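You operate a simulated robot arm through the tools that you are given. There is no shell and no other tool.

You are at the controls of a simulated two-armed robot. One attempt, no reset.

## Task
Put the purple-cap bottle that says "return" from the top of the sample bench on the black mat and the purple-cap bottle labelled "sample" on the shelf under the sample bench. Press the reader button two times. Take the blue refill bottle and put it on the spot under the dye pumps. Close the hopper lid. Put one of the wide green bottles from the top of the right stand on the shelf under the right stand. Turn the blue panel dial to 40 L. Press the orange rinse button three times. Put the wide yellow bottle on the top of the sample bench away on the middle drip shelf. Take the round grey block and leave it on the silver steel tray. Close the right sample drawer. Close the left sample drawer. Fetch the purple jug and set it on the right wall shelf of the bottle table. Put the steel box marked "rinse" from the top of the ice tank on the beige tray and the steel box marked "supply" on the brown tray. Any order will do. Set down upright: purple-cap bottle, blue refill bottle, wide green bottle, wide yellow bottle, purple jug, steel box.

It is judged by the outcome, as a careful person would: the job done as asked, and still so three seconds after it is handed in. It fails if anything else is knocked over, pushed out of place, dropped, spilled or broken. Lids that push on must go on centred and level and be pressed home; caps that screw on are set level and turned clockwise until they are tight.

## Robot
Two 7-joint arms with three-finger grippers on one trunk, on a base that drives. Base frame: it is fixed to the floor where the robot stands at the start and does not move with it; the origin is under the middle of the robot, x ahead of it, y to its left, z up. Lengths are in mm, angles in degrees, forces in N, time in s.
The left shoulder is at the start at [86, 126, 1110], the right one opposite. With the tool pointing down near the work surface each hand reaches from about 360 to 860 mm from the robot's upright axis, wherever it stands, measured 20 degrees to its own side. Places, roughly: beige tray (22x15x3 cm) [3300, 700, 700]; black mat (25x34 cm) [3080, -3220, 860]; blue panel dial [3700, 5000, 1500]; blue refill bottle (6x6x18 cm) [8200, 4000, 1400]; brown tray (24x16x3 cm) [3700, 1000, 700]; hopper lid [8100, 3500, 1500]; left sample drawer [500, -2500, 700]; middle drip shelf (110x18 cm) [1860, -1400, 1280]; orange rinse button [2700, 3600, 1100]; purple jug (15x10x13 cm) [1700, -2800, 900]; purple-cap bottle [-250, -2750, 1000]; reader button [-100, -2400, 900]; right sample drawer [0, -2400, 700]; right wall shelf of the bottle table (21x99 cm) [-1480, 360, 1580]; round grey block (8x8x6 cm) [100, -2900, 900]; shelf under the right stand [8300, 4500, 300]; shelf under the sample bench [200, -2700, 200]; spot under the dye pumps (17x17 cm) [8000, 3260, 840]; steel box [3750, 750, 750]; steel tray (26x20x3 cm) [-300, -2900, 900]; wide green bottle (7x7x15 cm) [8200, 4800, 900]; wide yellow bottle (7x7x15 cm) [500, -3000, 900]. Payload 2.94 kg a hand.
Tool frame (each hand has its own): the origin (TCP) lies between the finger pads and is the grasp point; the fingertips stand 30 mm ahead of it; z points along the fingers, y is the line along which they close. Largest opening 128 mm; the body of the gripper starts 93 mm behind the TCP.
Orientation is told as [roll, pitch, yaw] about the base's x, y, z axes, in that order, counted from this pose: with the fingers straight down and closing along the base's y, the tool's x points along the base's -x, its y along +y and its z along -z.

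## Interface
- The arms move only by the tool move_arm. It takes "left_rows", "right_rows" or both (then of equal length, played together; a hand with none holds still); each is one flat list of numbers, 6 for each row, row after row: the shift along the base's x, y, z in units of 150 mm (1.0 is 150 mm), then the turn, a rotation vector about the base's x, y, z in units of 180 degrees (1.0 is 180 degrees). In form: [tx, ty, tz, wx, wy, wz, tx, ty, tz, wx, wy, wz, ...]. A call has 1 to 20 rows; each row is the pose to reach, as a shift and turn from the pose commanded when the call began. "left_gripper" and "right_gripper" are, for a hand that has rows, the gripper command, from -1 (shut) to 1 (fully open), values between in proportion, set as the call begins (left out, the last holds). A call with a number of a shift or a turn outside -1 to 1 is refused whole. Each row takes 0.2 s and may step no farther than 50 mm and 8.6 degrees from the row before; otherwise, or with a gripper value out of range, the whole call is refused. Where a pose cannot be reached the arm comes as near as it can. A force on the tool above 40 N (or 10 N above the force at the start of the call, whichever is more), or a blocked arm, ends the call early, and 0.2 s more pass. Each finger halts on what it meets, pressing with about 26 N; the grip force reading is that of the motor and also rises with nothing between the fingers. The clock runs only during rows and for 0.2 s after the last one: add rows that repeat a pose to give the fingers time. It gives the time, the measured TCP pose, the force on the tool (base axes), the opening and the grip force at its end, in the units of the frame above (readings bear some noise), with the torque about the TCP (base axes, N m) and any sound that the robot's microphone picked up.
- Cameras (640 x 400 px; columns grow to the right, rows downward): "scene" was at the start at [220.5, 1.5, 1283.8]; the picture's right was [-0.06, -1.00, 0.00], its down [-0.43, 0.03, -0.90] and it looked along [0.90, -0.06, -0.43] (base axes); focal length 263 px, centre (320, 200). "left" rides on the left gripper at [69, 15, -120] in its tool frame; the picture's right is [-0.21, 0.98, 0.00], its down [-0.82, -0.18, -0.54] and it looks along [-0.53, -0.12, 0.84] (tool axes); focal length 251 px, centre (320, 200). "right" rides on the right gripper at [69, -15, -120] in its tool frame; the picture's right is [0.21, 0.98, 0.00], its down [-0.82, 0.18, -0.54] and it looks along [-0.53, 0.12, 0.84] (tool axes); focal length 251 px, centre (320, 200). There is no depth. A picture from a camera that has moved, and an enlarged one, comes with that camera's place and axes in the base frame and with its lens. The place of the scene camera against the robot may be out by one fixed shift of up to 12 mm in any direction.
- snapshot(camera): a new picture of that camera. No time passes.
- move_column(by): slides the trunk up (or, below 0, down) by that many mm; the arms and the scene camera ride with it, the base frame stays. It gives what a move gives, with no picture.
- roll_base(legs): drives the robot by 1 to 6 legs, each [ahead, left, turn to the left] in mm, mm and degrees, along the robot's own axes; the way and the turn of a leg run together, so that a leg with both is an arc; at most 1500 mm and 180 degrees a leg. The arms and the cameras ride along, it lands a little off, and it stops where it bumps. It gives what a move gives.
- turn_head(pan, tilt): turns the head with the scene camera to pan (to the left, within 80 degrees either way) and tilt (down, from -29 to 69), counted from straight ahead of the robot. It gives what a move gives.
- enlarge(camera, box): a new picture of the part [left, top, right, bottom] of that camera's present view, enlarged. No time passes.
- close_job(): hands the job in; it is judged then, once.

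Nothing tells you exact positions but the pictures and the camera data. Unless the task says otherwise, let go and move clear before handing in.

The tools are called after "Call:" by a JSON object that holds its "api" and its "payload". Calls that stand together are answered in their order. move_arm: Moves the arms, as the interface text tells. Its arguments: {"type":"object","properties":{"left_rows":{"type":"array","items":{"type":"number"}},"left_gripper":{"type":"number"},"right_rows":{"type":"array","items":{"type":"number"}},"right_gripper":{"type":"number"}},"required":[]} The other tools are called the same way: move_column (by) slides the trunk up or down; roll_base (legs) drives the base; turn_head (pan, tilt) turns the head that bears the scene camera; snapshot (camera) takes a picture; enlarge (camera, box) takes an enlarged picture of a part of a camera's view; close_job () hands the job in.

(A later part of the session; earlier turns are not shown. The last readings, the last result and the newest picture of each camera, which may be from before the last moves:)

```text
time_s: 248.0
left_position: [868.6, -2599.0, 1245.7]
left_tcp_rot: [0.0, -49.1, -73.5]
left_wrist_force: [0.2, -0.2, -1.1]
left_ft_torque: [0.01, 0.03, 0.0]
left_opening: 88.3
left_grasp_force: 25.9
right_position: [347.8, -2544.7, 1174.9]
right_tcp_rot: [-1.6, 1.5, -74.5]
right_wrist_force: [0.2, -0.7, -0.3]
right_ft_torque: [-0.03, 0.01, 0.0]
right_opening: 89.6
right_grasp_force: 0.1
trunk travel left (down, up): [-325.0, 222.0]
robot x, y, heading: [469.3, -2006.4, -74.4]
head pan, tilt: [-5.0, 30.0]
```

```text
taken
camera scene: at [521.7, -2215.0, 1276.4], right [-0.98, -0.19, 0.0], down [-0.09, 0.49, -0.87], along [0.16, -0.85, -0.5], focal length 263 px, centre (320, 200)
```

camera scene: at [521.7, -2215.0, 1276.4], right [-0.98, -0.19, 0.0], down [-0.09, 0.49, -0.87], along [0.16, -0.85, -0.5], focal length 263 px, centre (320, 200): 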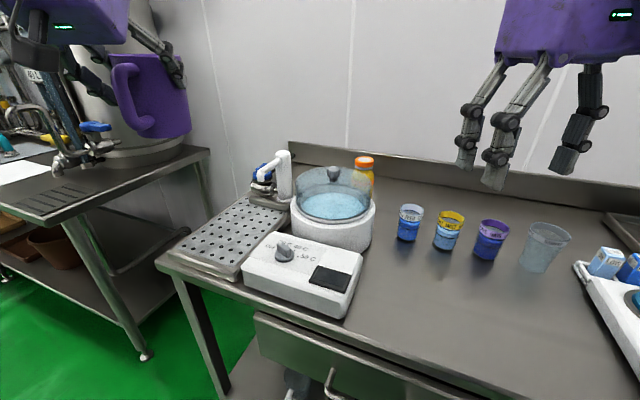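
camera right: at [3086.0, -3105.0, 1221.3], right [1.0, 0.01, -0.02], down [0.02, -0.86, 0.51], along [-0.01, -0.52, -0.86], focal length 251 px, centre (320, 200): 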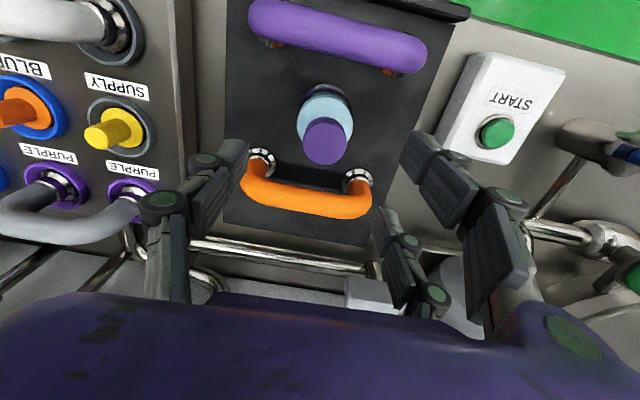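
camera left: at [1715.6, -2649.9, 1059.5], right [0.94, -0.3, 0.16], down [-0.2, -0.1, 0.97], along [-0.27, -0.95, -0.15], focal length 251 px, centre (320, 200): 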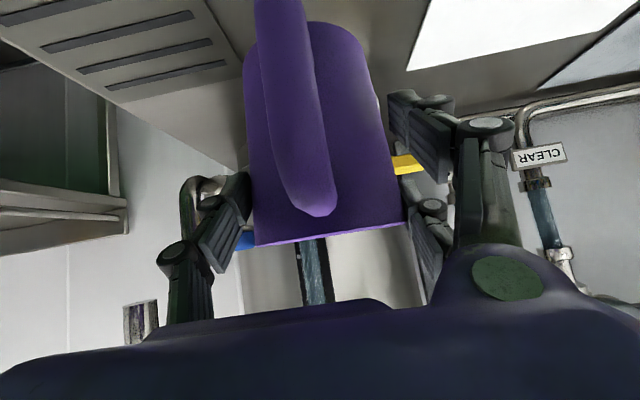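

Call:
{"api": "move_arm", "payload": {"right_rows": [0.08, -0.12, 0, -0.0446, -0.0125, 0, 0.16, -0.24, 0, -0.0891, -0.0251, 0, 0.24, -0.36, 0, -0.1337, -0.0376, 0, 0.32, -0.48, 0, -0.1783, -0.0501, 0, 0.4, -0.6, 0, -0.2228, -0.0627, 0, 0.47, -0.73, 0, -0.2674, -0.0752, 0], "right_gripper": 0.7}}

Call:
{"api": "move_arm", "payload": {"right_rows": [0.11, -0.15, 0, 0, 0, 0, 0.22, -0.3, 0, 0, 0, 0, 0.33, -0.45, -0.1, 0, 0, 0]}}

Call:
{"api": "roll_base", "payload": {"legs": [[120, 0, 0]]}}

Call:
{"api": "snapshot", "payload": {"camera": "right"}}

Call:
{"api": "snapshot", "payload": {"camera": "scene"}}

```text
time_s: 249.4
left_position: [867.7, -2598.0, 1245.4]
left_tcp_rot: [-0.1, -49.1, -73.5]
left_wrist_force: [0.8, 0.0, -1.6]
left_ft_torque: [0.03, -0.04, 0.0]
left_opening: 88.5
left_grasp_force: 26.2
right_position: [419.2, -2654.3, 1174.4]
right_tcp_rot: [-1.2, -48.6, -74.7]
right_wrist_force: [0.3, 0.2, -0.9]
right_ft_torque: [0.0, 0.01, 0.0]
right_opening: 108.9
right_grasp_force: 0.0
trunk travel left (down, up): [-325.0, 222.0]
robot x, y, heading: [470.0, -2007.6, -74.2]
head pan, tilt: [-5.0, 30.0]
```

```text
time_s: 250.2
left_position: [867.5, -2600.0, 1244.1]
left_tcp_rot: [0.0, -49.0, -73.5]
left_wrist_force: [-1.0, -0.3, -1.8]
left_ft_torque: [0.0, 0.02, -0.01]
left_opening: 88.3
left_grasp_force: 26.1
right_position: [468.9, -2723.5, 1157.0]
right_tcp_rot: [-1.1, -48.4, -74.8]
right_wrist_force: [-0.1, -1.1, -0.5]
right_ft_torque: [0.02, -0.03, 0.01]
right_opening: 108.8
right_grasp_force: 0.0
trunk travel left (down, up): [-325.0, 222.0]
robot x, y, heading: [470.7, -2006.9, -74.3]
head pan, tilt: [-5.0, 30.0]
```

```text
time_s: 251.5
left_position: [900.0, -2714.0, 1245.5]
left_tcp_rot: [0.0, -49.1, -73.5]
left_wrist_force: [0.2, -0.2, -0.9]
left_ft_torque: [0.0, 0.01, -0.03]
left_opening: 88.3
left_grasp_force: 26.2
right_position: [502.1, -2836.7, 1158.8]
right_tcp_rot: [-1.0, -48.6, -74.7]
right_wrist_force: [-0.7, 0.4, 1.1]
right_ft_torque: [0.03, -0.01, -0.02]
right_opening: 108.8
right_grasp_force: 0.0
trunk travel left (down, up): [-325.0, 222.0]
robot x, y, heading: [500.6, -2122.8, -74.2]
head pan, tilt: [-5.0, 30.0]
```

```text
taken
camera right: at [452.2, -2710.3, 1186.7], right [0.91, 0.38, -0.17], down [0.22, -0.09, 0.97], along [0.35, -0.92, -0.16], focal length 251 px, centre (320, 200)
```

right: 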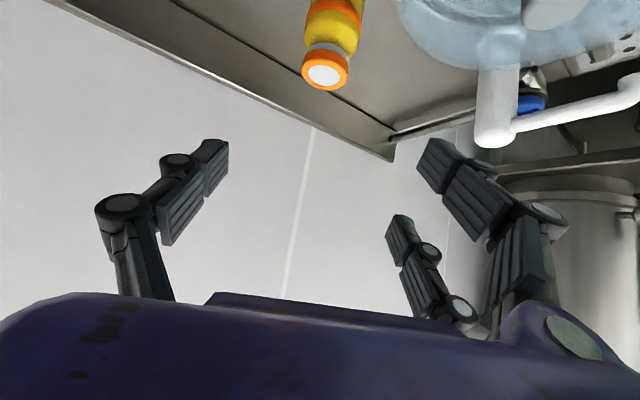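

```text
taken
camera scene: at [554.0, -2329.9, 1276.5], right [-0.98, -0.19, 0.0], down [-0.09, 0.49, -0.87], along [0.16, -0.85, -0.5], focal length 263 px, centre (320, 200)
```

scene: 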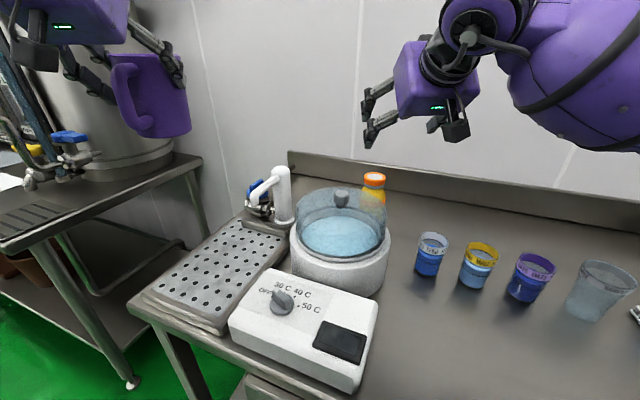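

Call:
{"api": "move_arm", "payload": {"right_rows": [0, -0.04, -0.2, 0, 0, 0, 0, -0.08, -0.4, 0, 0, 0, 0, -0.12, -0.6, 0, 0, 0, 0, -0.15, -0.79, 0, 0, 0]}}

Call:
{"api": "snapshot", "payload": {"camera": "right"}}

Call:
{"api": "snapshot", "payload": {"camera": "scene"}}

```text
time_s: 252.5
left_position: [899.6, -2712.6, 1246.5]
left_tcp_rot: [-0.1, -49.2, -73.5]
left_wrist_force: [-0.1, -0.6, -1.3]
left_ft_torque: [-0.02, -0.05, 0.01]
left_opening: 88.4
left_grasp_force: 26.0
right_position: [501.6, -2858.9, 1046.6]
right_tcp_rot: [-0.9, -49.3, -75.2]
right_wrist_force: [0.9, -4.9, 20.1]
right_ft_torque: [0.28, -1.11, -0.16]
right_opening: 113.8
right_grasp_force: 3.4
trunk travel left (down, up): [-325.0, 222.0]
robot x, y, heading: [502.2, -2120.4, -74.4]
head pan, tilt: [-5.0, 30.0]
```

```text
taken
camera right: at [452.2, -2733.0, 1073.5], right [0.91, 0.38, -0.17], down [0.21, -0.07, 0.97], along [0.35, -0.92, -0.15], focal length 251 px, centre (320, 200)
```

right: 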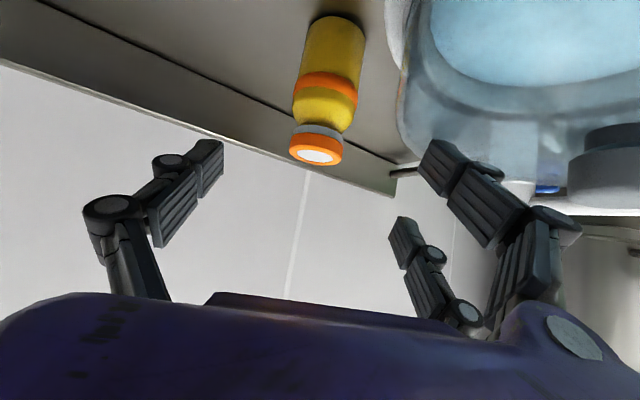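

```text
taken
camera scene: at [554.1, -2328.5, 1276.9], right [-0.98, -0.19, 0.0], down [-0.09, 0.49, -0.87], along [0.16, -0.85, -0.5], focal length 263 px, centre (320, 200)
```

scene: 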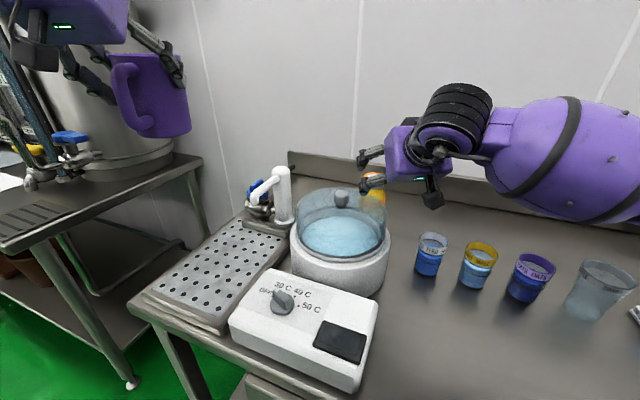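

The left finger pressed on the dome's glass. I raise the hand at once and will come in from farther right with a narrower opening.

Call:
{"api": "move_arm", "payload": {"right_rows": [0, 0, 0.15, 0, 0, 0, -0.03, 0.02, 0.4, 0, 0, 0]}}

Call:
{"api": "snapshot", "payload": {"camera": "right"}}

Call:
{"api": "enlarge", "payload": {"camera": "scene", "box": [280, 130, 460, 310]}}

```text
time_s: 253.1
left_position: [899.5, -2712.2, 1246.1]
left_tcp_rot: [-0.1, -49.2, -73.5]
left_wrist_force: [0.6, 0.0, -0.9]
left_ft_torque: [0.01, 0.03, 0.01]
left_opening: 88.6
left_grasp_force: 26.1
right_position: [495.7, -2854.3, 1099.3]
right_tcp_rot: [-1.3, -48.3, -74.5]
right_wrist_force: [0.8, 0.5, -0.7]
right_ft_torque: [0.01, 0.03, -0.01]
right_opening: 108.9
right_grasp_force: 0.0
trunk travel left (down, up): [-325.0, 222.0]
robot x, y, heading: [504.8, -2122.9, -74.3]
head pan, tilt: [-5.0, 30.0]
```

```text
taken
camera right: at [447.3, -2727.1, 1127.1], right [0.91, 0.38, -0.17], down [0.22, -0.09, 0.97], along [0.35, -0.92, -0.16], focal length 251 px, centre (320, 200)
```

right: 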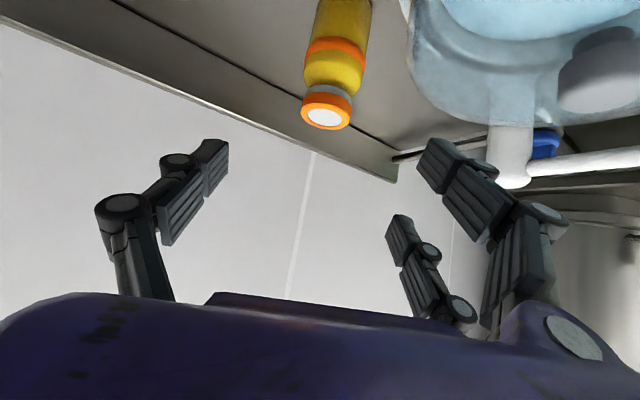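

```text
2.22 times, centred on (370, 220) of scene
camera zoom: at [554.3, -2329.1, 1276.5], right [-0.98, -0.19, 0.0], down [-0.09, 0.49, -0.87], along [0.16, -0.85, -0.5], focal length 584 px, centre (209, 156)
```

zoom: 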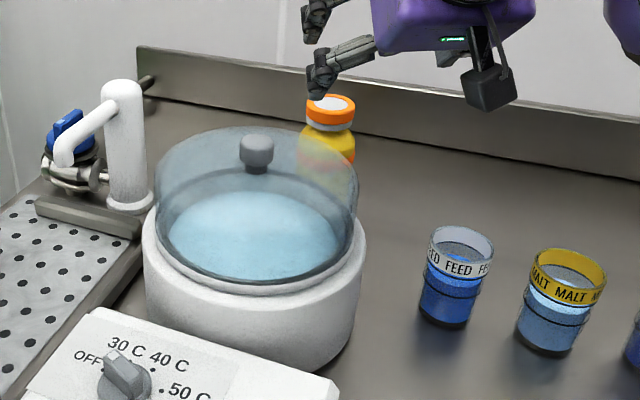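

The dome is still seated evenly. I retract, and approach the yellow bottle from heading -52 so the hand passes to the right of the dome.

Call:
{"api": "move_arm", "payload": {"right_rows": [-0.03, 0.1, 0.2, 0, 0, 0, -0.05, 0.15, 0.4, 0, 0, 0], "right_gripper": 0.5}}

Call:
{"api": "roll_base", "payload": {"legs": [[-150, 0, 0], [0, 0, 22.3], [-142, -331, 0]]}}

Call:
{"api": "turn_head", "payload": {"pan": 0, "tilt": 30}}

Call:
{"api": "snapshot", "payload": {"camera": "scene"}}

Call:
{"api": "snapshot", "payload": {"camera": "right"}}

```text
time_s: 253.7
left_position: [900.0, -2714.4, 1245.3]
left_tcp_rot: [0.0, -49.1, -73.5]
left_wrist_force: [-0.1, 0.1, -1.2]
left_ft_torque: [-0.03, -0.02, 0.01]
left_opening: 88.4
left_grasp_force: 26.0
right_position: [488.2, -2832.5, 1161.8]
right_tcp_rot: [-1.1, -48.6, -74.7]
right_wrist_force: [-0.5, -0.1, 0.1]
right_ft_torque: [0.02, 0.0, 0.03]
right_opening: 95.6
right_grasp_force: 0.0
trunk travel left (down, up): [-325.0, 222.0]
robot x, y, heading: [503.5, -2121.2, -74.1]
head pan, tilt: [-5.0, 30.0]
```

```text
time_s: 259.3
left_position: [707.1, -2469.2, 1245.1]
left_tcp_rot: [0.0, -49.1, -51.0]
left_wrist_force: [0.8, -0.2, -2.2]
left_ft_torque: [0.01, 0.02, 0.0]
left_opening: 88.0
left_grasp_force: 25.7
right_position: [371.8, -2738.2, 1160.7]
right_tcp_rot: [-1.1, -48.5, -52.2]
right_wrist_force: [0.6, -0.4, -0.2]
right_ft_torque: [0.04, -0.02, 0.01]
right_opening: 95.9
right_grasp_force: 0.2
trunk travel left (down, up): [-325.0, 222.0]
robot x, y, heading: [115.4, -2079.1, -51.5]
head pan, tilt: [-5.0, 30.0]
```

```text
time_s: 259.9
left_position: [709.0, -2468.8, 1244.8]
left_tcp_rot: [0.0, -49.1, -50.9]
left_wrist_force: [0.1, -0.8, -2.1]
left_ft_torque: [-0.02, 0.02, 0.02]
left_opening: 88.2
left_grasp_force: 26.3
right_position: [373.8, -2737.9, 1161.9]
right_tcp_rot: [-1.1, -48.5, -52.2]
right_wrist_force: [-0.3, 0.4, -0.5]
right_ft_torque: [-0.02, 0.0, 0.03]
right_opening: 96.0
right_grasp_force: 0.1
trunk travel left (down, up): [-325.0, 222.0]
robot x, y, heading: [113.5, -2081.1, -51.5]
head pan, tilt: [0.0, 30.0]
```

```text
taken
camera scene: at [250.0, -2241.8, 1276.4], right [-0.78, -0.62, 0.0], down [-0.31, 0.39, -0.87], along [0.54, -0.68, -0.5], focal length 263 px, centre (320, 200)
```

scene: 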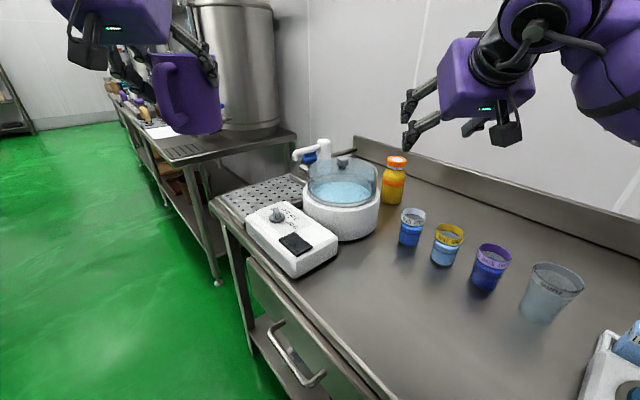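

```text
taken
camera right: at [279.0, -2638.8, 1188.9], right [0.69, 0.7, -0.17], down [0.24, 0.01, 0.97], along [0.68, -0.71, -0.16], focal length 251 px, centre (320, 200)
```

right: 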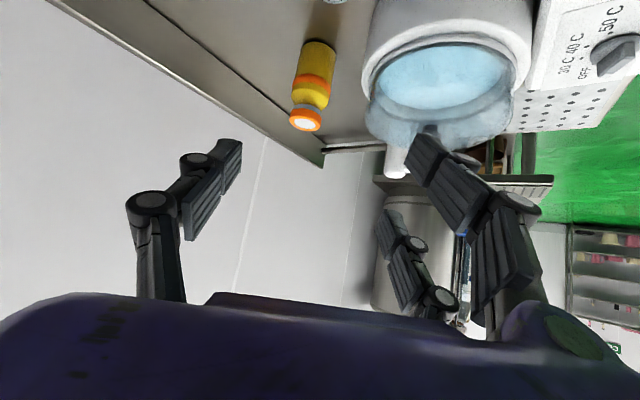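

From here the yellow bottle at (528, -2972) is fully visible between dome and cups. I roll forward 130 mm.

Call:
{"api": "roll_base", "payload": {"legs": [[130, 0, 0]]}}

Call:
{"api": "move_arm", "payload": {"right_rows": [-0.02, -0.08, -0.15, 0, 0, 0, -0.04, -0.16, -0.3, 0, 0, 0, -0.05, -0.2, -0.45, 0, 0, 0]}}

Call:
{"api": "snapshot", "payload": {"camera": "right"}}

Call:
{"api": "snapshot", "payload": {"camera": "scene"}}

```text
time_s: 261.2
left_position: [784.2, -2568.9, 1246.9]
left_tcp_rot: [0.0, -49.1, -50.9]
left_wrist_force: [-0.1, 0.7, -0.4]
left_ft_torque: [-0.06, 0.01, 0.02]
left_opening: 87.9
left_grasp_force: 26.2
right_position: [450.8, -2836.9, 1162.0]
right_tcp_rot: [-1.1, -48.6, -52.2]
right_wrist_force: [-0.3, -0.5, 0.9]
right_ft_torque: [0.0, 0.04, 0.0]
right_opening: 96.2
right_grasp_force: 0.0
trunk travel left (down, up): [-325.0, 222.0]
robot x, y, heading: [193.4, -2175.6, -52.0]
head pan, tilt: [0.0, 30.0]
```

```text
time_s: 262.0
left_position: [785.0, -2569.0, 1245.7]
left_tcp_rot: [0.0, -49.2, -51.0]
left_wrist_force: [-0.8, -0.1, -0.9]
left_ft_torque: [0.0, 0.02, 0.02]
left_opening: 88.1
left_grasp_force: 26.5
right_position: [442.8, -2867.9, 1093.0]
right_tcp_rot: [-1.1, -48.6, -52.3]
right_wrist_force: [0.8, 0.2, -0.4]
right_ft_torque: [0.01, 0.0, 0.0]
right_opening: 95.9
right_grasp_force: 0.2
trunk travel left (down, up): [-325.0, 222.0]
robot x, y, heading: [192.3, -2174.7, -51.8]
head pan, tilt: [0.0, 30.0]
```

```text
taken
camera right: at [348.6, -2769.1, 1121.2], right [0.69, 0.7, -0.17], down [0.24, 0.01, 0.97], along [0.68, -0.72, -0.16], focal length 251 px, centre (320, 200)
```

right: 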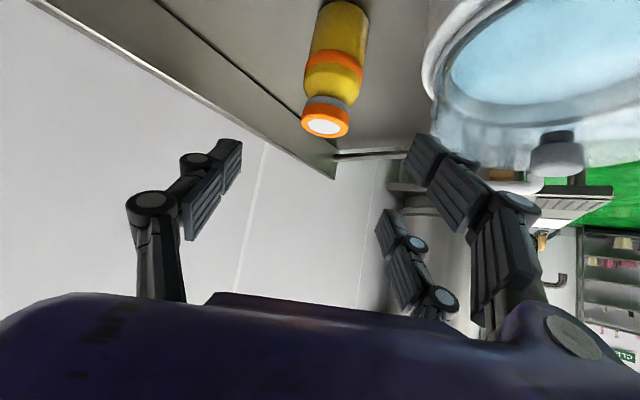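

```text
taken
camera scene: at [328.3, -2341.5, 1276.4], right [-0.78, -0.62, 0.0], down [-0.31, 0.39, -0.87], along [0.54, -0.68, -0.5], focal length 263 px, centre (320, 200)
```

scene: 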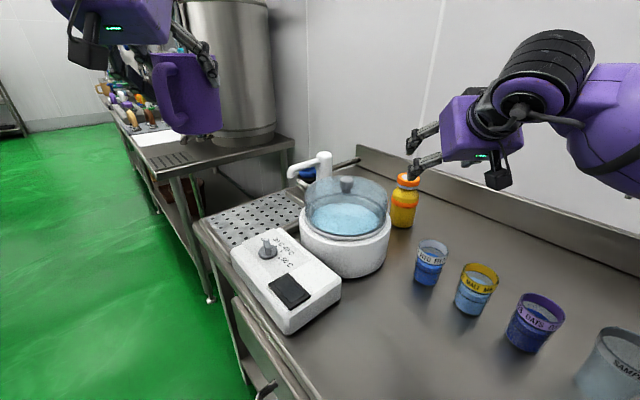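

Call:
{"api": "move_arm", "payload": {"right_rows": [0, 0, -0.16, 0, 0, 0, 0, 0, -0.31, 0, 0, 0]}}

Call:
{"api": "move_arm", "payload": {"right_rows": [0.137, -0.172, -0.193, 0, 0, 0, 0.273, -0.343, -0.386, 0, 0, 0]}}

Call:
{"api": "snapshot", "payload": {"camera": "right"}}

Call:
{"api": "enlarge", "payload": {"camera": "scene", "box": [290, 120, 490, 290]}}

```text
time_s: 262.6
left_position: [784.1, -2568.3, 1245.3]
left_tcp_rot: [0.0, -49.1, -51.0]
left_wrist_force: [0.9, 0.4, -0.4]
left_ft_torque: [0.0, 0.02, -0.02]
left_opening: 88.3
left_grasp_force: 25.8
right_position: [443.2, -2867.8, 1047.1]
right_tcp_rot: [-1.1, -48.5, -52.3]
right_wrist_force: [0.2, 0.2, -0.2]
right_ft_torque: [-0.02, -0.02, 0.01]
right_opening: 95.8
right_grasp_force: 0.0
trunk travel left (down, up): [-325.0, 222.0]
robot x, y, heading: [191.9, -2176.0, -51.5]
head pan, tilt: [0.0, 30.0]
```

```text
time_s: 263.2
left_position: [785.7, -2570.4, 1245.5]
left_tcp_rot: [-0.2, -49.1, -51.0]
left_wrist_force: [0.2, 0.1, -2.0]
left_ft_torque: [0.01, 0.0, 0.0]
left_opening: 88.3
left_grasp_force: 26.0
right_position: [483.1, -2919.7, 988.2]
right_tcp_rot: [-1.1, -48.5, -52.2]
right_wrist_force: [0.2, 0.2, 0.1]
right_ft_torque: [0.01, 0.0, 0.0]
right_opening: 96.2
right_grasp_force: 0.1
trunk travel left (down, up): [-325.0, 222.0]
robot x, y, heading: [196.0, -2175.7, -51.4]
head pan, tilt: [0.0, 30.0]
```

```text
taken
camera right: at [389.4, -2821.1, 1017.2], right [0.69, 0.7, -0.17], down [0.24, 0.01, 0.97], along [0.68, -0.72, -0.16], focal length 251 px, centre (320, 200)
```

right: 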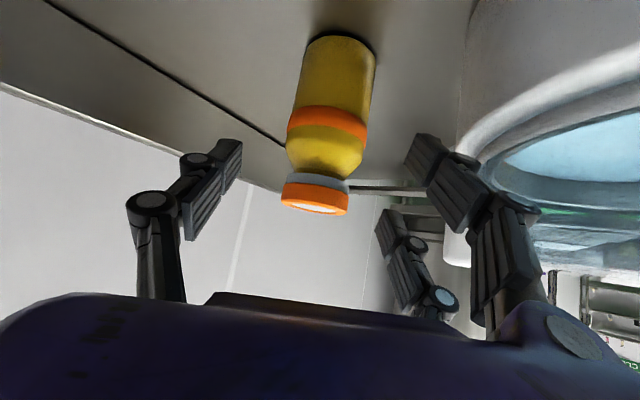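

```text
2.35 times, centred on (390, 205) of scene
camera zoom: at [329.1, -2342.0, 1276.2], right [-0.78, -0.62, 0.0], down [-0.31, 0.39, -0.87], along [0.54, -0.68, -0.5], focal length 618 px, centre (155, 188)
```

zoom: 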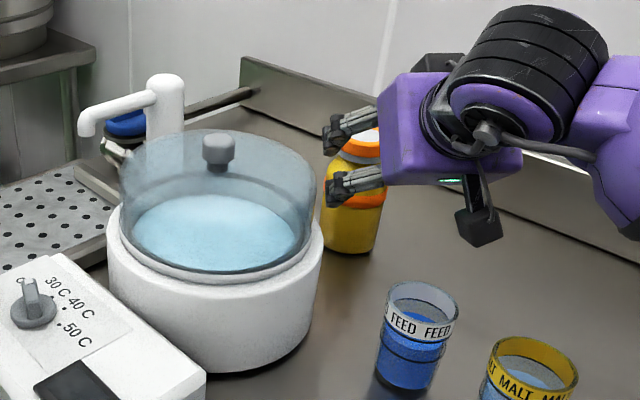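

Call:
{"api": "move_arm", "payload": {"right_rows": [0.091, -0.115, -0.13, 0, 0, 0, 0.182, -0.23, -0.26, 0, 0, 0, 0.274, -0.344, -0.387, 0, 0, 0]}}

Call:
{"api": "snapshot", "payload": {"camera": "right"}}

```text
time_s: 264.0
left_position: [786.1, -2569.9, 1245.1]
left_tcp_rot: [-0.1, -49.0, -51.0]
left_wrist_force: [0.5, -0.8, -1.8]
left_ft_torque: [0.02, 0.02, 0.0]
left_opening: 88.0
left_grasp_force: 25.6
right_position: [525.2, -2970.8, 931.7]
right_tcp_rot: [-1.1, -48.6, -52.4]
right_wrist_force: [-0.4, 0.1, 0.0]
right_ft_torque: [-0.01, 0.0, -0.02]
right_opening: 95.9
right_grasp_force: 0.0
trunk travel left (down, up): [-325.0, 222.0]
robot x, y, heading: [192.9, -2174.7, -51.8]
head pan, tilt: [0.0, 30.0]
```

```text
taken
camera right: at [431.7, -2871.8, 959.7], right [0.69, 0.7, -0.17], down [0.24, 0.01, 0.97], along [0.68, -0.72, -0.16], focal length 251 px, centre (320, 200)
```

right: 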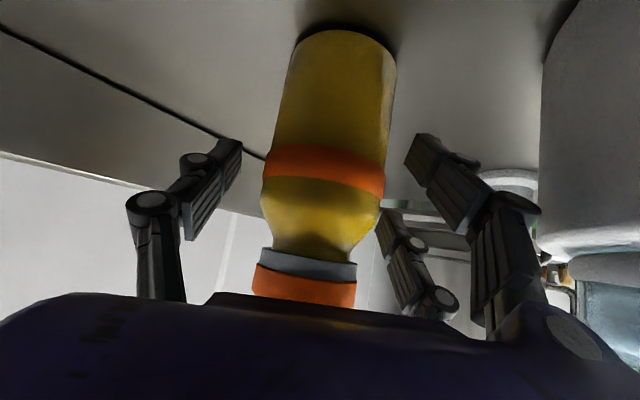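

Centred around the bottle. I close and lift it back along the same line.

Call:
{"api": "move_arm", "payload": {"right_rows": [0, 0, 0, 0, 0, 0, 0, 0, 0, 0, 0, 0, 0, 0, 0, 0, 0, 0], "right_gripper": -1}}

Call:
{"api": "move_arm", "payload": {"right_rows": [0, 0, 0.1, 0, 0, 0, -0.05, 0.06, 0.3, 0, 0, 0, -0.1, 0.12, 0.55, 0, 0, 0, -0.15, 0.18, 0.8, 0, 0, 0, -0.2, 0.24, 1, 0, 0, 0]}}

Call:
{"api": "snapshot", "payload": {"camera": "scene"}}

Call:
{"api": "snapshot", "payload": {"camera": "right"}}

```text
time_s: 264.8
left_position: [785.2, -2569.0, 1246.2]
left_tcp_rot: [-0.1, -49.1, -51.0]
left_wrist_force: [0.1, -0.8, -1.0]
left_ft_torque: [-0.02, 0.0, -0.01]
left_opening: 88.4
left_grasp_force: 25.8
right_position: [524.0, -2970.0, 933.6]
right_tcp_rot: [-1.0, -48.7, -52.3]
right_wrist_force: [0.6, 1.4, 1.0]
right_ft_torque: [0.2, -0.18, 0.03]
right_opening: 65.8
right_grasp_force: 25.7
trunk travel left (down, up): [-325.0, 222.0]
robot x, y, heading: [193.6, -2173.3, -51.7]
head pan, tilt: [0.0, 30.0]
```

```text
time_s: 266.0
left_position: [785.7, -2569.1, 1246.4]
left_tcp_rot: [0.0, -49.1, -51.0]
left_wrist_force: [0.1, 0.8, -1.8]
left_ft_torque: [0.02, 0.03, -0.03]
left_opening: 88.4
left_grasp_force: 25.7
right_position: [495.0, -2933.4, 1081.2]
right_tcp_rot: [-1.1, -48.5, -52.2]
right_wrist_force: [-0.6, 0.4, -4.0]
right_ft_torque: [-0.01, 0.02, 0.0]
right_opening: 66.2
right_grasp_force: 26.3
trunk travel left (down, up): [-325.0, 222.0]
robot x, y, heading: [193.0, -2176.1, -51.8]
head pan, tilt: [0.0, 30.0]
```

```text
taken
camera scene: at [328.2, -2341.1, 1276.4], right [-0.78, -0.62, 0.0], down [-0.31, 0.39, -0.87], along [0.54, -0.68, -0.5], focal length 263 px, centre (320, 200)
```

scene: 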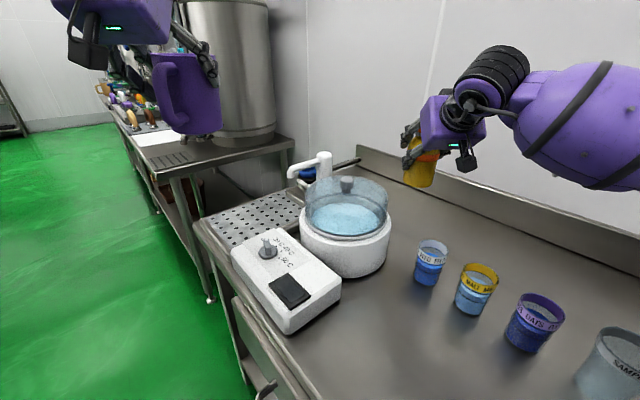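

```text
taken
camera right: at [400.8, -2835.5, 1109.4], right [0.69, 0.7, -0.17], down [0.24, 0.01, 0.97], along [0.68, -0.72, -0.16], focal length 251 px, centre (320, 200)
```

right: 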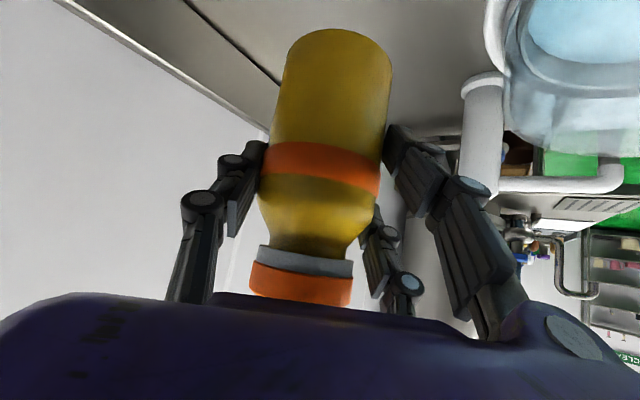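

The yellow bottle is held upright. I lift it higher, back out from the bench and then draw both hands in for travelling.

Call:
{"api": "move_arm", "payload": {"right_rows": [-0.05, 0.06, 0.25, 0, 0, 0, -0.1, 0.12, 0.5, 0, 0, 0]}}

Call:
{"api": "roll_base", "payload": {"legs": [[-400, 0, 0]]}}

Call:
{"api": "move_arm", "payload": {"right_rows": [-0.18, 0.15, 0, 0, 0, 0, -0.36, 0.3, 0, 0, 0, 0, -0.54, 0.45, 0, 0, 0, 0, -0.72, 0.6, 0, 0, 0, 0, -0.9, 0.72, 0, 0, 0, 0], "left_rows": [-0.08, 0.17, 0, 0, 0, 0, -0.16, 0.34, 0, 0, 0, 0, -0.22, 0.5, 0, 0, 0, 0, -0.28, 0.66, 0, 0, 0, 0, -0.33, 0.82, 0, 0, 0, 0]}}

```text
time_s: 266.6
left_position: [785.1, -2568.3, 1246.1]
left_tcp_rot: [-0.1, -49.1, -51.0]
left_wrist_force: [-0.2, 0.3, -0.5]
left_ft_torque: [0.0, 0.0, 0.02]
left_opening: 88.2
left_grasp_force: 26.0
right_position: [481.0, -2916.9, 1157.5]
right_tcp_rot: [-1.2, -48.6, -52.2]
right_wrist_force: [-0.4, 0.6, -4.7]
right_ft_torque: [0.03, 0.03, 0.02]
right_opening: 66.2
right_grasp_force: 25.8
trunk travel left (down, up): [-325.0, 222.0]
robot x, y, heading: [192.9, -2173.5, -51.7]
head pan, tilt: [0.0, 30.0]
```

```text
time_s: 269.1
left_position: [534.2, -2247.9, 1245.0]
left_tcp_rot: [-0.1, -49.0, -50.8]
left_wrist_force: [-0.5, -0.4, -0.8]
left_ft_torque: [0.01, 0.03, -0.01]
left_opening: 88.3
left_grasp_force: 25.5
right_position: [229.7, -2595.8, 1156.1]
right_tcp_rot: [-1.1, -48.5, -52.2]
right_wrist_force: [0.3, -0.4, -3.8]
right_ft_torque: [0.05, 0.02, -0.01]
right_opening: 65.8
right_grasp_force: 25.8
trunk travel left (down, up): [-325.0, 222.0]
robot x, y, heading: [-61.2, -1856.1, -51.5]
head pan, tilt: [0.0, 30.0]
```

```text
time_s: 270.3
left_position: [483.8, -2123.3, 1246.5]
left_tcp_rot: [-0.1, -49.3, -50.8]
left_wrist_force: [-1.1, -0.4, -2.4]
left_ft_torque: [-0.02, 0.0, -0.01]
left_opening: 88.2
left_grasp_force: 25.7
right_position: [92.9, -2484.2, 1157.8]
right_tcp_rot: [-1.0, -48.7, -52.0]
right_wrist_force: [0.8, 0.0, -3.7]
right_ft_torque: [0.03, 0.03, -0.03]
right_opening: 65.9
right_grasp_force: 26.1
trunk travel left (down, up): [-325.0, 222.0]
robot x, y, heading: [-62.0, -1854.5, -51.6]
head pan, tilt: [0.0, 30.0]
```

Both hands are drawn in. I turn to face along the corridor, drive to the south side of the drip table and turn to face it.

Call:
{"api": "roll_base", "payload": {"legs": [[0, 0, 51.6], [1450, -380, 0], [0, 0, 72]]}}

Call:
{"api": "turn_head", "payload": {"pan": 0, "tilt": 10}}

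Call:
{"api": "snapshot", "payload": {"camera": "scene"}}

```text
time_s: 283.0
left_position: [1268.4, -1633.1, 1245.6]
left_tcp_rot: [0.0, -49.1, 73.5]
left_wrist_force: [-0.2, 0.2, -1.8]
left_ft_torque: [-0.02, -0.01, 0.0]
left_opening: 88.3
left_grasp_force: 26.1
right_position: [1786.7, -1753.1, 1156.3]
right_tcp_rot: [-1.1, -48.5, 72.3]
right_wrist_force: [-0.4, 0.5, -3.8]
right_ft_torque: [-0.06, 0.02, 0.0]
right_opening: 66.1
right_grasp_force: 25.9
trunk travel left (down, up): [-325.0, 222.0]
robot x, y, heading: [1354.3, -2237.0, 72.8]
head pan, tilt: [0.0, 30.0]
```

```text
time_s: 283.8
left_position: [1268.3, -1634.3, 1245.4]
left_tcp_rot: [0.0, -48.9, 73.4]
left_wrist_force: [-1.4, 0.1, -2.4]
left_ft_torque: [-0.01, -0.01, -0.02]
left_opening: 87.9
left_grasp_force: 26.0
right_position: [1787.8, -1753.9, 1156.5]
right_tcp_rot: [-1.1, -48.5, 72.2]
right_wrist_force: [-0.2, -0.7, -3.8]
right_ft_torque: [-0.03, 0.01, 0.0]
right_opening: 66.1
right_grasp_force: 26.3
trunk travel left (down, up): [-325.0, 222.0]
robot x, y, heading: [1351.6, -2233.7, 72.5]
head pan, tilt: [0.0, 10.0]
```

```text
taken
camera scene: at [1418.2, -2014.7, 1308.6], right [0.96, -0.3, 0.0], down [-0.05, -0.17, -0.98], along [0.29, 0.94, -0.17], focal length 263 px, centre (320, 200)
```

scene: 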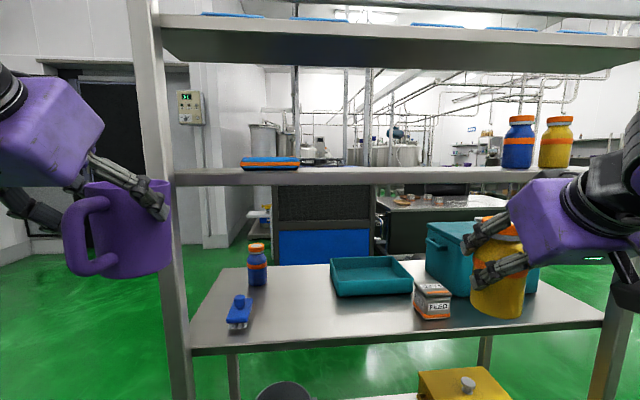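

The drip rack is in front: the middle shelf has free room between a sponge and two bottles. I enlarge to fix its height and edge.

Call:
{"api": "enlarge", "payload": {"camera": "scene", "box": [140, 0, 400, 200]}}

Call:
{"api": "enlarge", "payload": {"camera": "scene", "box": [380, 0, 640, 200]}}

```text
2.00 times, centred on (270, 100) of scene
camera zoom: at [1418.2, -2014.7, 1308.6], right [0.96, -0.3, 0.0], down [-0.05, -0.17, -0.98], along [0.29, 0.94, -0.17], focal length 526 px, centre (420, 400)
```

zoom: 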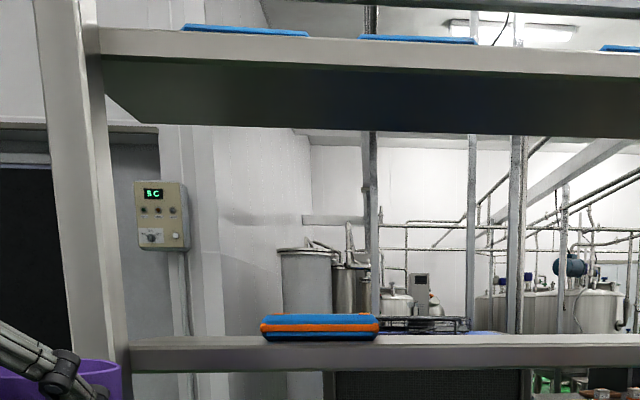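

```text
2.00 times, centred on (510, 100) of scene
camera zoom: at [1418.2, -2014.7, 1308.6], right [0.96, -0.3, 0.0], down [-0.05, -0.17, -0.98], along [0.29, 0.94, -0.17], focal length 526 px, centre (-60, 400)
```

zoom: 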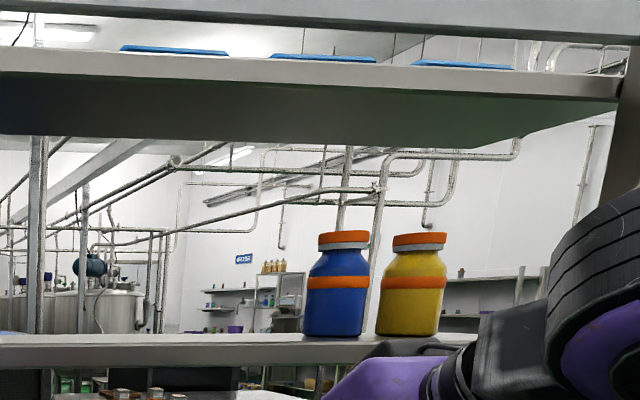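

Call:
{"api": "roll_base", "payload": {"legs": [[0, 0, 5.9], [0, -146, 0]]}}

Call:
{"api": "move_arm", "payload": {"right_rows": [0, 0, 0.3, 0, 0, 0, -0.02, 0.1, 0.6, 0, 0, 0, -0.05, 0.3, 0.8, 0, 0, 0, -0.07, 0.52, 1, 0, 0, 0]}}

Call:
{"api": "move_arm", "payload": {"right_rows": [-0.02, 0.22, 0.15, 0, 0, 0, -0.04, 0.45, 0.3, 0, 0, 0, -0.07, 0.7, 0.42, 0, 0, 0, -0.1, 0.95, 0.52, 0, 0, 0]}}

Call:
{"api": "snapshot", "payload": {"camera": "right"}}

Call:
{"api": "snapshot", "payload": {"camera": "scene"}}

```text
time_s: 286.3
left_position: [1353.8, -1675.5, 1245.6]
left_tcp_rot: [-0.1, -49.0, 79.2]
left_wrist_force: [-0.5, 0.5, -1.2]
left_ft_torque: [-0.01, -0.01, -0.01]
left_opening: 88.1
left_grasp_force: 25.7
right_position: [1882.9, -1742.0, 1156.5]
right_tcp_rot: [-1.1, -48.5, 78.0]
right_wrist_force: [0.8, -0.1, -4.9]
right_ft_torque: [-0.04, 0.01, -0.01]
right_opening: 65.5
right_grasp_force: 25.7
trunk travel left (down, up): [-325.0, 222.0]
robot x, y, heading: [1500.0, -2263.8, 78.2]
head pan, tilt: [0.0, 10.0]
```

```text
time_s: 287.3
left_position: [1353.5, -1674.3, 1245.7]
left_tcp_rot: [-0.1, -49.0, 79.3]
left_wrist_force: [0.1, -0.5, -2.2]
left_ft_torque: [-0.02, -0.06, -0.01]
left_opening: 88.3
left_grasp_force: 26.5
right_position: [1870.5, -1663.7, 1307.4]
right_tcp_rot: [-1.4, -48.3, 78.1]
right_wrist_force: [0.0, 0.4, -3.9]
right_ft_torque: [-0.02, 0.03, 0.0]
right_opening: 66.1
right_grasp_force: 25.8
trunk travel left (down, up): [-325.0, 222.0]
robot x, y, heading: [1498.1, -2265.7, 78.3]
head pan, tilt: [0.0, 10.0]
```

```text
time_s: 288.3
left_position: [1353.0, -1673.3, 1244.1]
left_tcp_rot: [-0.2, -48.9, 79.2]
left_wrist_force: [-0.1, 0.8, -1.8]
left_ft_torque: [0.0, -0.06, -0.03]
left_opening: 88.3
left_grasp_force: 26.4
right_position: [1855.9, -1519.8, 1381.3]
right_tcp_rot: [-1.3, -48.5, 78.1]
right_wrist_force: [-0.4, -0.1, -3.8]
right_ft_torque: [-0.06, 0.02, 0.0]
right_opening: 65.7
right_grasp_force: 26.2
trunk travel left (down, up): [-325.0, 222.0]
robot x, y, heading: [1497.7, -2263.6, 78.7]
head pan, tilt: [0.0, 10.0]
```

```text
taken
camera right: at [1840.0, -1655.2, 1409.7], right [-0.98, 0.08, -0.18], down [-0.16, 0.18, 0.97], along [0.11, 0.98, -0.16], focal length 251 px, centre (320, 200)
```

right: 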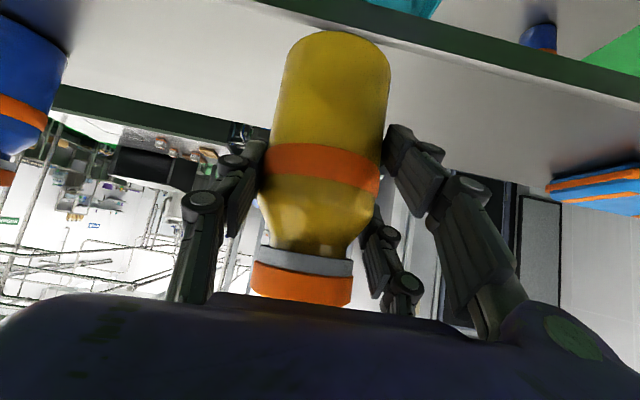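

```text
taken
camera scene: at [1541.1, -2037.2, 1308.5], right [0.98, -0.2, 0.0], down [-0.03, -0.17, -0.98], along [0.2, 0.96, -0.17], focal length 263 px, centre (320, 200)
```

scene: 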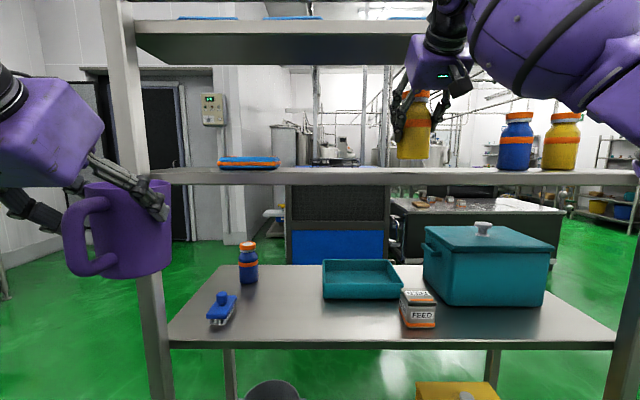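

The bottle is aligned with the free stretch of the shelf. I lower a little and roll forward 75 mm, keeping the forearm just outside the upper shelf.

Call:
{"api": "move_arm", "payload": {"right_rows": [0, 0, -0.06, 0, 0, 0]}}

Call:
{"api": "roll_base", "payload": {"legs": [[78, 0, 0]]}}

Call:
{"api": "snapshot", "payload": {"camera": "right"}}

Call:
{"api": "snapshot", "payload": {"camera": "scene"}}

```text
time_s: 288.7
left_position: [1355.0, -1674.0, 1244.8]
left_tcp_rot: [0.0, -48.9, 79.1]
left_wrist_force: [0.3, -0.3, -0.8]
left_ft_torque: [0.03, 0.01, 0.0]
left_opening: 88.4
left_grasp_force: 26.4
right_position: [1858.3, -1519.8, 1373.4]
right_tcp_rot: [-1.1, -48.5, 78.0]
right_wrist_force: [-0.2, 0.1, -4.4]
right_ft_torque: [-0.04, 0.02, 0.0]
right_opening: 66.0
right_grasp_force: 26.2
trunk travel left (down, up): [-325.0, 222.0]
robot x, y, heading: [1498.8, -2264.1, 78.5]
head pan, tilt: [0.0, 10.0]
```

```text
time_s: 289.8
left_position: [1369.5, -1598.4, 1245.1]
left_tcp_rot: [0.1, -49.0, 79.3]
left_wrist_force: [1.0, 0.0, -1.8]
left_ft_torque: [-0.03, 0.0, 0.01]
left_opening: 88.0
left_grasp_force: 25.7
right_position: [1872.8, -1444.8, 1373.4]
right_tcp_rot: [-1.2, -48.5, 78.0]
right_wrist_force: [0.5, 0.1, -4.4]
right_ft_torque: [-0.03, -0.02, 0.0]
right_opening: 65.8
right_grasp_force: 26.2
trunk travel left (down, up): [-325.0, 222.0]
robot x, y, heading: [1515.6, -2190.4, 78.6]
head pan, tilt: [0.0, 10.0]
```

```text
taken
camera right: at [1856.5, -1580.7, 1401.6], right [-0.98, 0.08, -0.17], down [-0.16, 0.18, 0.97], along [0.11, 0.98, -0.16], focal length 251 px, centre (320, 200)
```

right: 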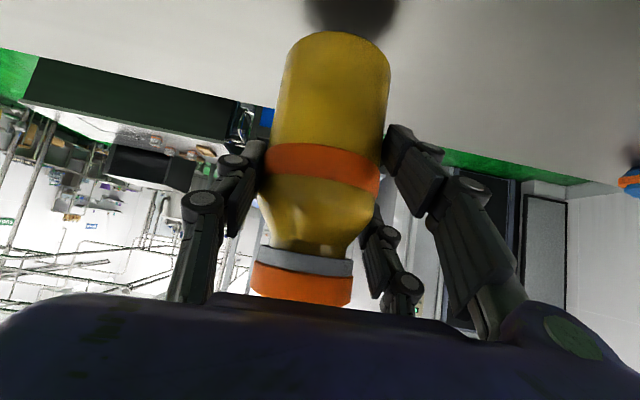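

```text
taken
camera scene: at [1557.7, -1962.6, 1308.7], right [0.98, -0.2, 0.0], down [-0.03, -0.17, -0.98], along [0.2, 0.97, -0.17], focal length 263 px, centre (320, 200)
```

scene: 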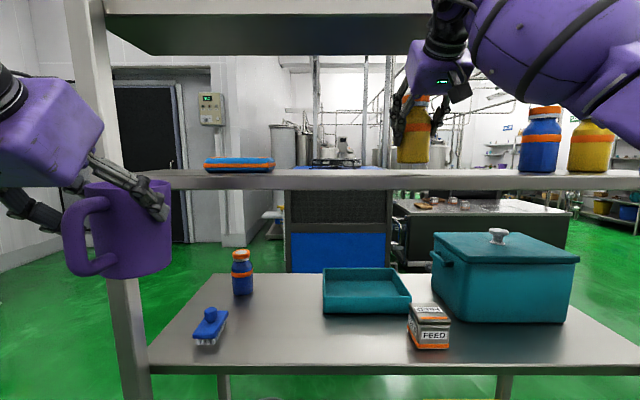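

Call:
{"api": "move_arm", "payload": {"right_rows": [0, 0, -0.04, 0, 0, 0, 0, 0, -0.07, 0, 0, 0, 0, 0, -0.1, 0, 0, 0, 0, 0, -0.125, 0, 0, 0]}}

```text
time_s: 290.8
left_position: [1368.8, -1599.8, 1245.2]
left_tcp_rot: [0.0, -49.0, 79.3]
left_wrist_force: [-0.4, -1.3, -1.0]
left_ft_torque: [-0.02, -0.04, 0.01]
left_opening: 88.6
left_grasp_force: 25.8
right_position: [1873.1, -1444.5, 1354.5]
right_tcp_rot: [-1.1, -48.6, 78.1]
right_wrist_force: [0.6, -0.9, -4.3]
right_ft_torque: [-0.08, 0.01, 0.03]
right_opening: 66.0
right_grasp_force: 26.4
trunk travel left (down, up): [-325.0, 222.0]
robot x, y, heading: [1512.9, -2188.4, 78.6]
head pan, tilt: [0.0, 10.0]
```

Call:
{"api": "move_arm", "payload": {"right_rows": [0, 0, -0.025, 0, 0, 0, 0, 0, -0.05, 0, 0, 0, 0, 0, -0.075, 0, 0, 0, 0, 0, -0.1, 0, 0, 0]}}

Call:
{"api": "snapshot", "payload": {"camera": "right"}}

```text
time_s: 291.8
left_position: [1368.6, -1602.6, 1247.6]
left_tcp_rot: [0.0, -49.3, 79.4]
left_wrist_force: [0.2, 1.3, -1.2]
left_ft_torque: [-0.03, 0.01, -0.01]
left_opening: 88.3
left_grasp_force: 26.3
right_position: [1872.9, -1448.3, 1342.2]
right_tcp_rot: [-1.1, -48.8, 78.0]
right_wrist_force: [2.7, -0.4, 20.7]
right_ft_torque: [0.25, 0.04, 0.01]
right_opening: 66.7
right_grasp_force: 25.6
trunk travel left (down, up): [-325.0, 222.0]
robot x, y, heading: [1513.7, -2187.9, 78.7]
head pan, tilt: [0.0, 10.0]
```

```text
taken
camera right: at [1856.0, -1583.9, 1370.1], right [-0.98, 0.08, -0.17], down [-0.16, 0.17, 0.97], along [0.11, 0.98, -0.16], focal length 251 px, centre (320, 200)
```

right: 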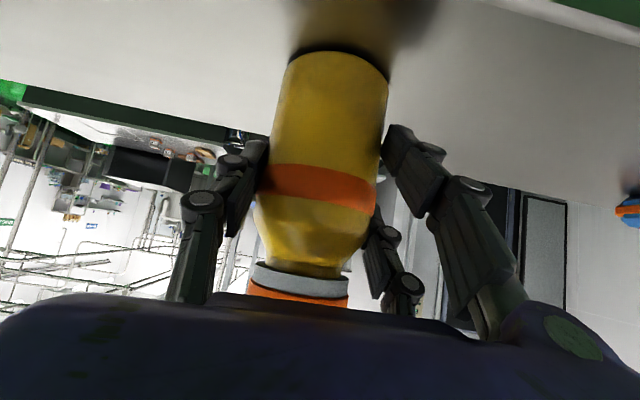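

The bottle is standing on the shelf. I ease off, open, and back out.

Call:
{"api": "move_arm", "payload": {"right_rows": [0, 0, 0.04, 0, 0, 0]}}

Call:
{"api": "move_arm", "payload": {"right_rows": [0, 0, 0, 0, 0, 0, 0, 0, 0, 0, 0, 0, 0, 0, 0, 0, 0, 0], "right_gripper": 0.6}}

Call:
{"api": "snapshot", "payload": {"camera": "right"}}

```text
time_s: 292.2
left_position: [1367.8, -1601.6, 1245.6]
left_tcp_rot: [-0.1, -49.0, 79.3]
left_wrist_force: [-0.4, 0.1, -1.5]
left_ft_torque: [-0.03, 0.01, 0.03]
left_opening: 88.2
left_grasp_force: 26.3
right_position: [1871.4, -1446.2, 1342.2]
right_tcp_rot: [-1.4, -48.2, 78.1]
right_wrist_force: [0.0, -2.4, 3.7]
right_ft_torque: [0.11, 0.01, -0.01]
right_opening: 66.2
right_grasp_force: 26.2
trunk travel left (down, up): [-325.0, 222.0]
robot x, y, heading: [1511.2, -2191.5, 78.4]
head pan, tilt: [0.0, 10.0]
```

```text
time_s: 293.0
left_position: [1369.0, -1599.0, 1246.0]
left_tcp_rot: [-0.1, -49.1, 79.2]
left_wrist_force: [0.9, -0.6, -2.1]
left_ft_torque: [-0.03, -0.03, -0.01]
left_opening: 88.2
left_grasp_force: 26.5
right_position: [1872.5, -1443.9, 1345.7]
right_tcp_rot: [-1.2, -48.5, 78.0]
right_wrist_force: [-0.1, 0.1, -0.6]
right_ft_torque: [-0.02, -0.03, 0.0]
right_opening: 102.6
right_grasp_force: 0.0
trunk travel left (down, up): [-325.0, 222.0]
robot x, y, heading: [1515.1, -2190.9, 78.9]
head pan, tilt: [0.0, 10.0]
```

```text
taken
camera right: at [1856.2, -1581.0, 1373.1], right [-0.98, 0.08, -0.17], down [-0.16, 0.18, 0.97], along [0.11, 0.98, -0.16], focal length 251 px, centre (320, 200)
```

right: 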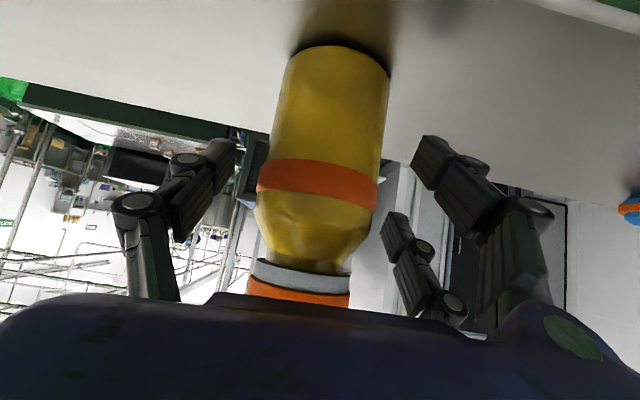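

Call:
{"api": "roll_base", "payload": {"legs": [[-250, 0, 0]]}}

Call:
{"api": "snapshot", "payload": {"camera": "scene"}}

```text
time_s: 294.8
left_position: [1326.7, -1811.2, 1244.4]
left_tcp_rot: [0.0, -48.8, 79.2]
left_wrist_force: [0.3, 0.9, -1.2]
left_ft_torque: [0.0, -0.01, -0.04]
left_opening: 88.2
left_grasp_force: 26.1
right_position: [1831.9, -1659.7, 1343.3]
right_tcp_rot: [-1.2, -48.2, 77.9]
right_wrist_force: [0.3, -0.2, 1.0]
right_ft_torque: [-0.04, 0.02, 0.0]
right_opening: 102.6
right_grasp_force: 0.0
trunk travel left (down, up): [-325.0, 222.0]
robot x, y, heading: [1472.9, -2407.3, 78.5]
head pan, tilt: [0.0, 10.0]
stopped in leg 1: the robot was blocked; the commanded pose is now the measured one
```

```text
taken
camera scene: at [1514.9, -2176.3, 1309.4], right [0.98, -0.2, 0.0], down [-0.04, -0.17, -0.98], along [0.2, 0.96, -0.18], focal length 263 px, centre (320, 200)
```

scene: 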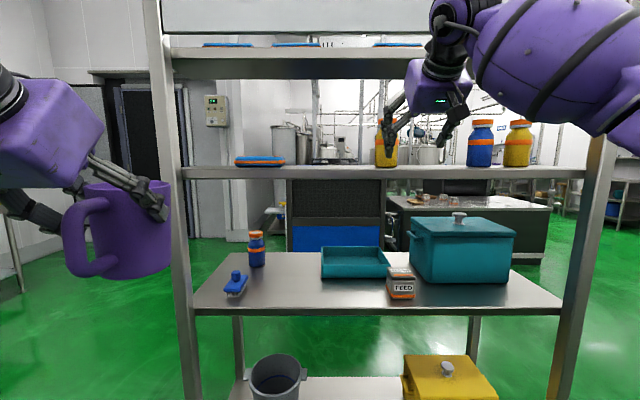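

The yellow bottle stands on the middle shelf (the base touched the bench behind me softly, so I stop there). I draw the right hand in and drive towards the bottle table with the jug.

Call:
{"api": "move_arm", "payload": {"right_rows": [-0.06, -0.3, -0.1, 0, 0, 0, -0.12, -0.6, -0.2, 0, 0, 0, -0.18, -0.9, -0.3, 0, 0, 0, -0.2, -1, -0.4, 0, 0, 0]}}

Call:
{"api": "roll_base", "payload": {"legs": [[130, 0, 0], [0, 0, 101.5], [800, -500, 0], [900, -1400, 0]]}}

Call:
{"api": "turn_head", "payload": {"pan": 0, "tilt": 10}}

Call:
{"api": "snapshot", "payload": {"camera": "scene"}}

```text
time_s: 295.8
left_position: [1328.5, -1810.2, 1242.4]
left_tcp_rot: [0.0, -48.5, 79.1]
left_wrist_force: [1.0, -1.3, -1.9]
left_ft_torque: [0.0, 0.02, 0.03]
left_opening: 87.8
left_grasp_force: 25.8
right_position: [1804.7, -1806.3, 1278.2]
right_tcp_rot: [-1.2, -47.8, 77.7]
right_wrist_force: [0.4, 0.4, 0.6]
right_ft_torque: [0.02, 0.0, 0.01]
right_opening: 102.4
right_grasp_force: 0.0
trunk travel left (down, up): [-325.0, 222.0]
robot x, y, heading: [1471.2, -2404.3, 78.3]
head pan, tilt: [0.0, 10.0]
```

```text
refused: leg 4 is longer than a leg can be; nothing moved
```

```text
time_s: 296.4
left_position: [1328.5, -1810.6, 1243.4]
left_tcp_rot: [-0.1, -48.5, 79.1]
left_wrist_force: [0.2, -0.6, -1.2]
left_ft_torque: [0.01, -0.01, -0.05]
left_opening: 88.3
left_grasp_force: 25.9
right_position: [1805.9, -1806.7, 1279.1]
right_tcp_rot: [-1.2, -47.9, 77.8]
right_wrist_force: [-0.6, 0.1, -0.4]
right_ft_torque: [-0.01, 0.01, 0.0]
right_opening: 102.6
right_grasp_force: 0.0
trunk travel left (down, up): [-325.0, 222.0]
robot x, y, heading: [1470.7, -2409.9, 78.4]
head pan, tilt: [0.0, 10.0]
```

```text
taken
camera scene: at [1515.6, -2173.8, 1307.5], right [0.98, -0.2, 0.0], down [-0.04, -0.18, -0.98], along [0.2, 0.96, -0.18], focal length 263 px, centre (320, 200)
```

scene: 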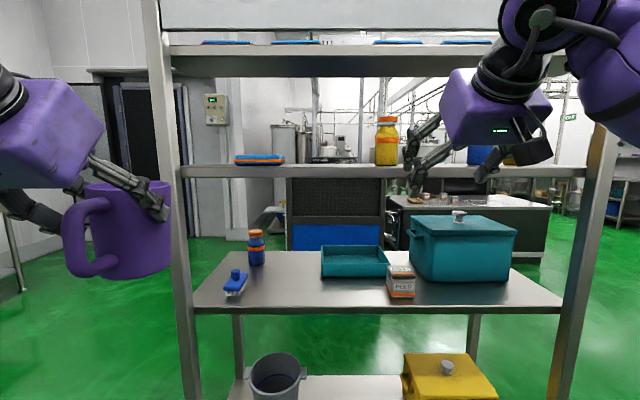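

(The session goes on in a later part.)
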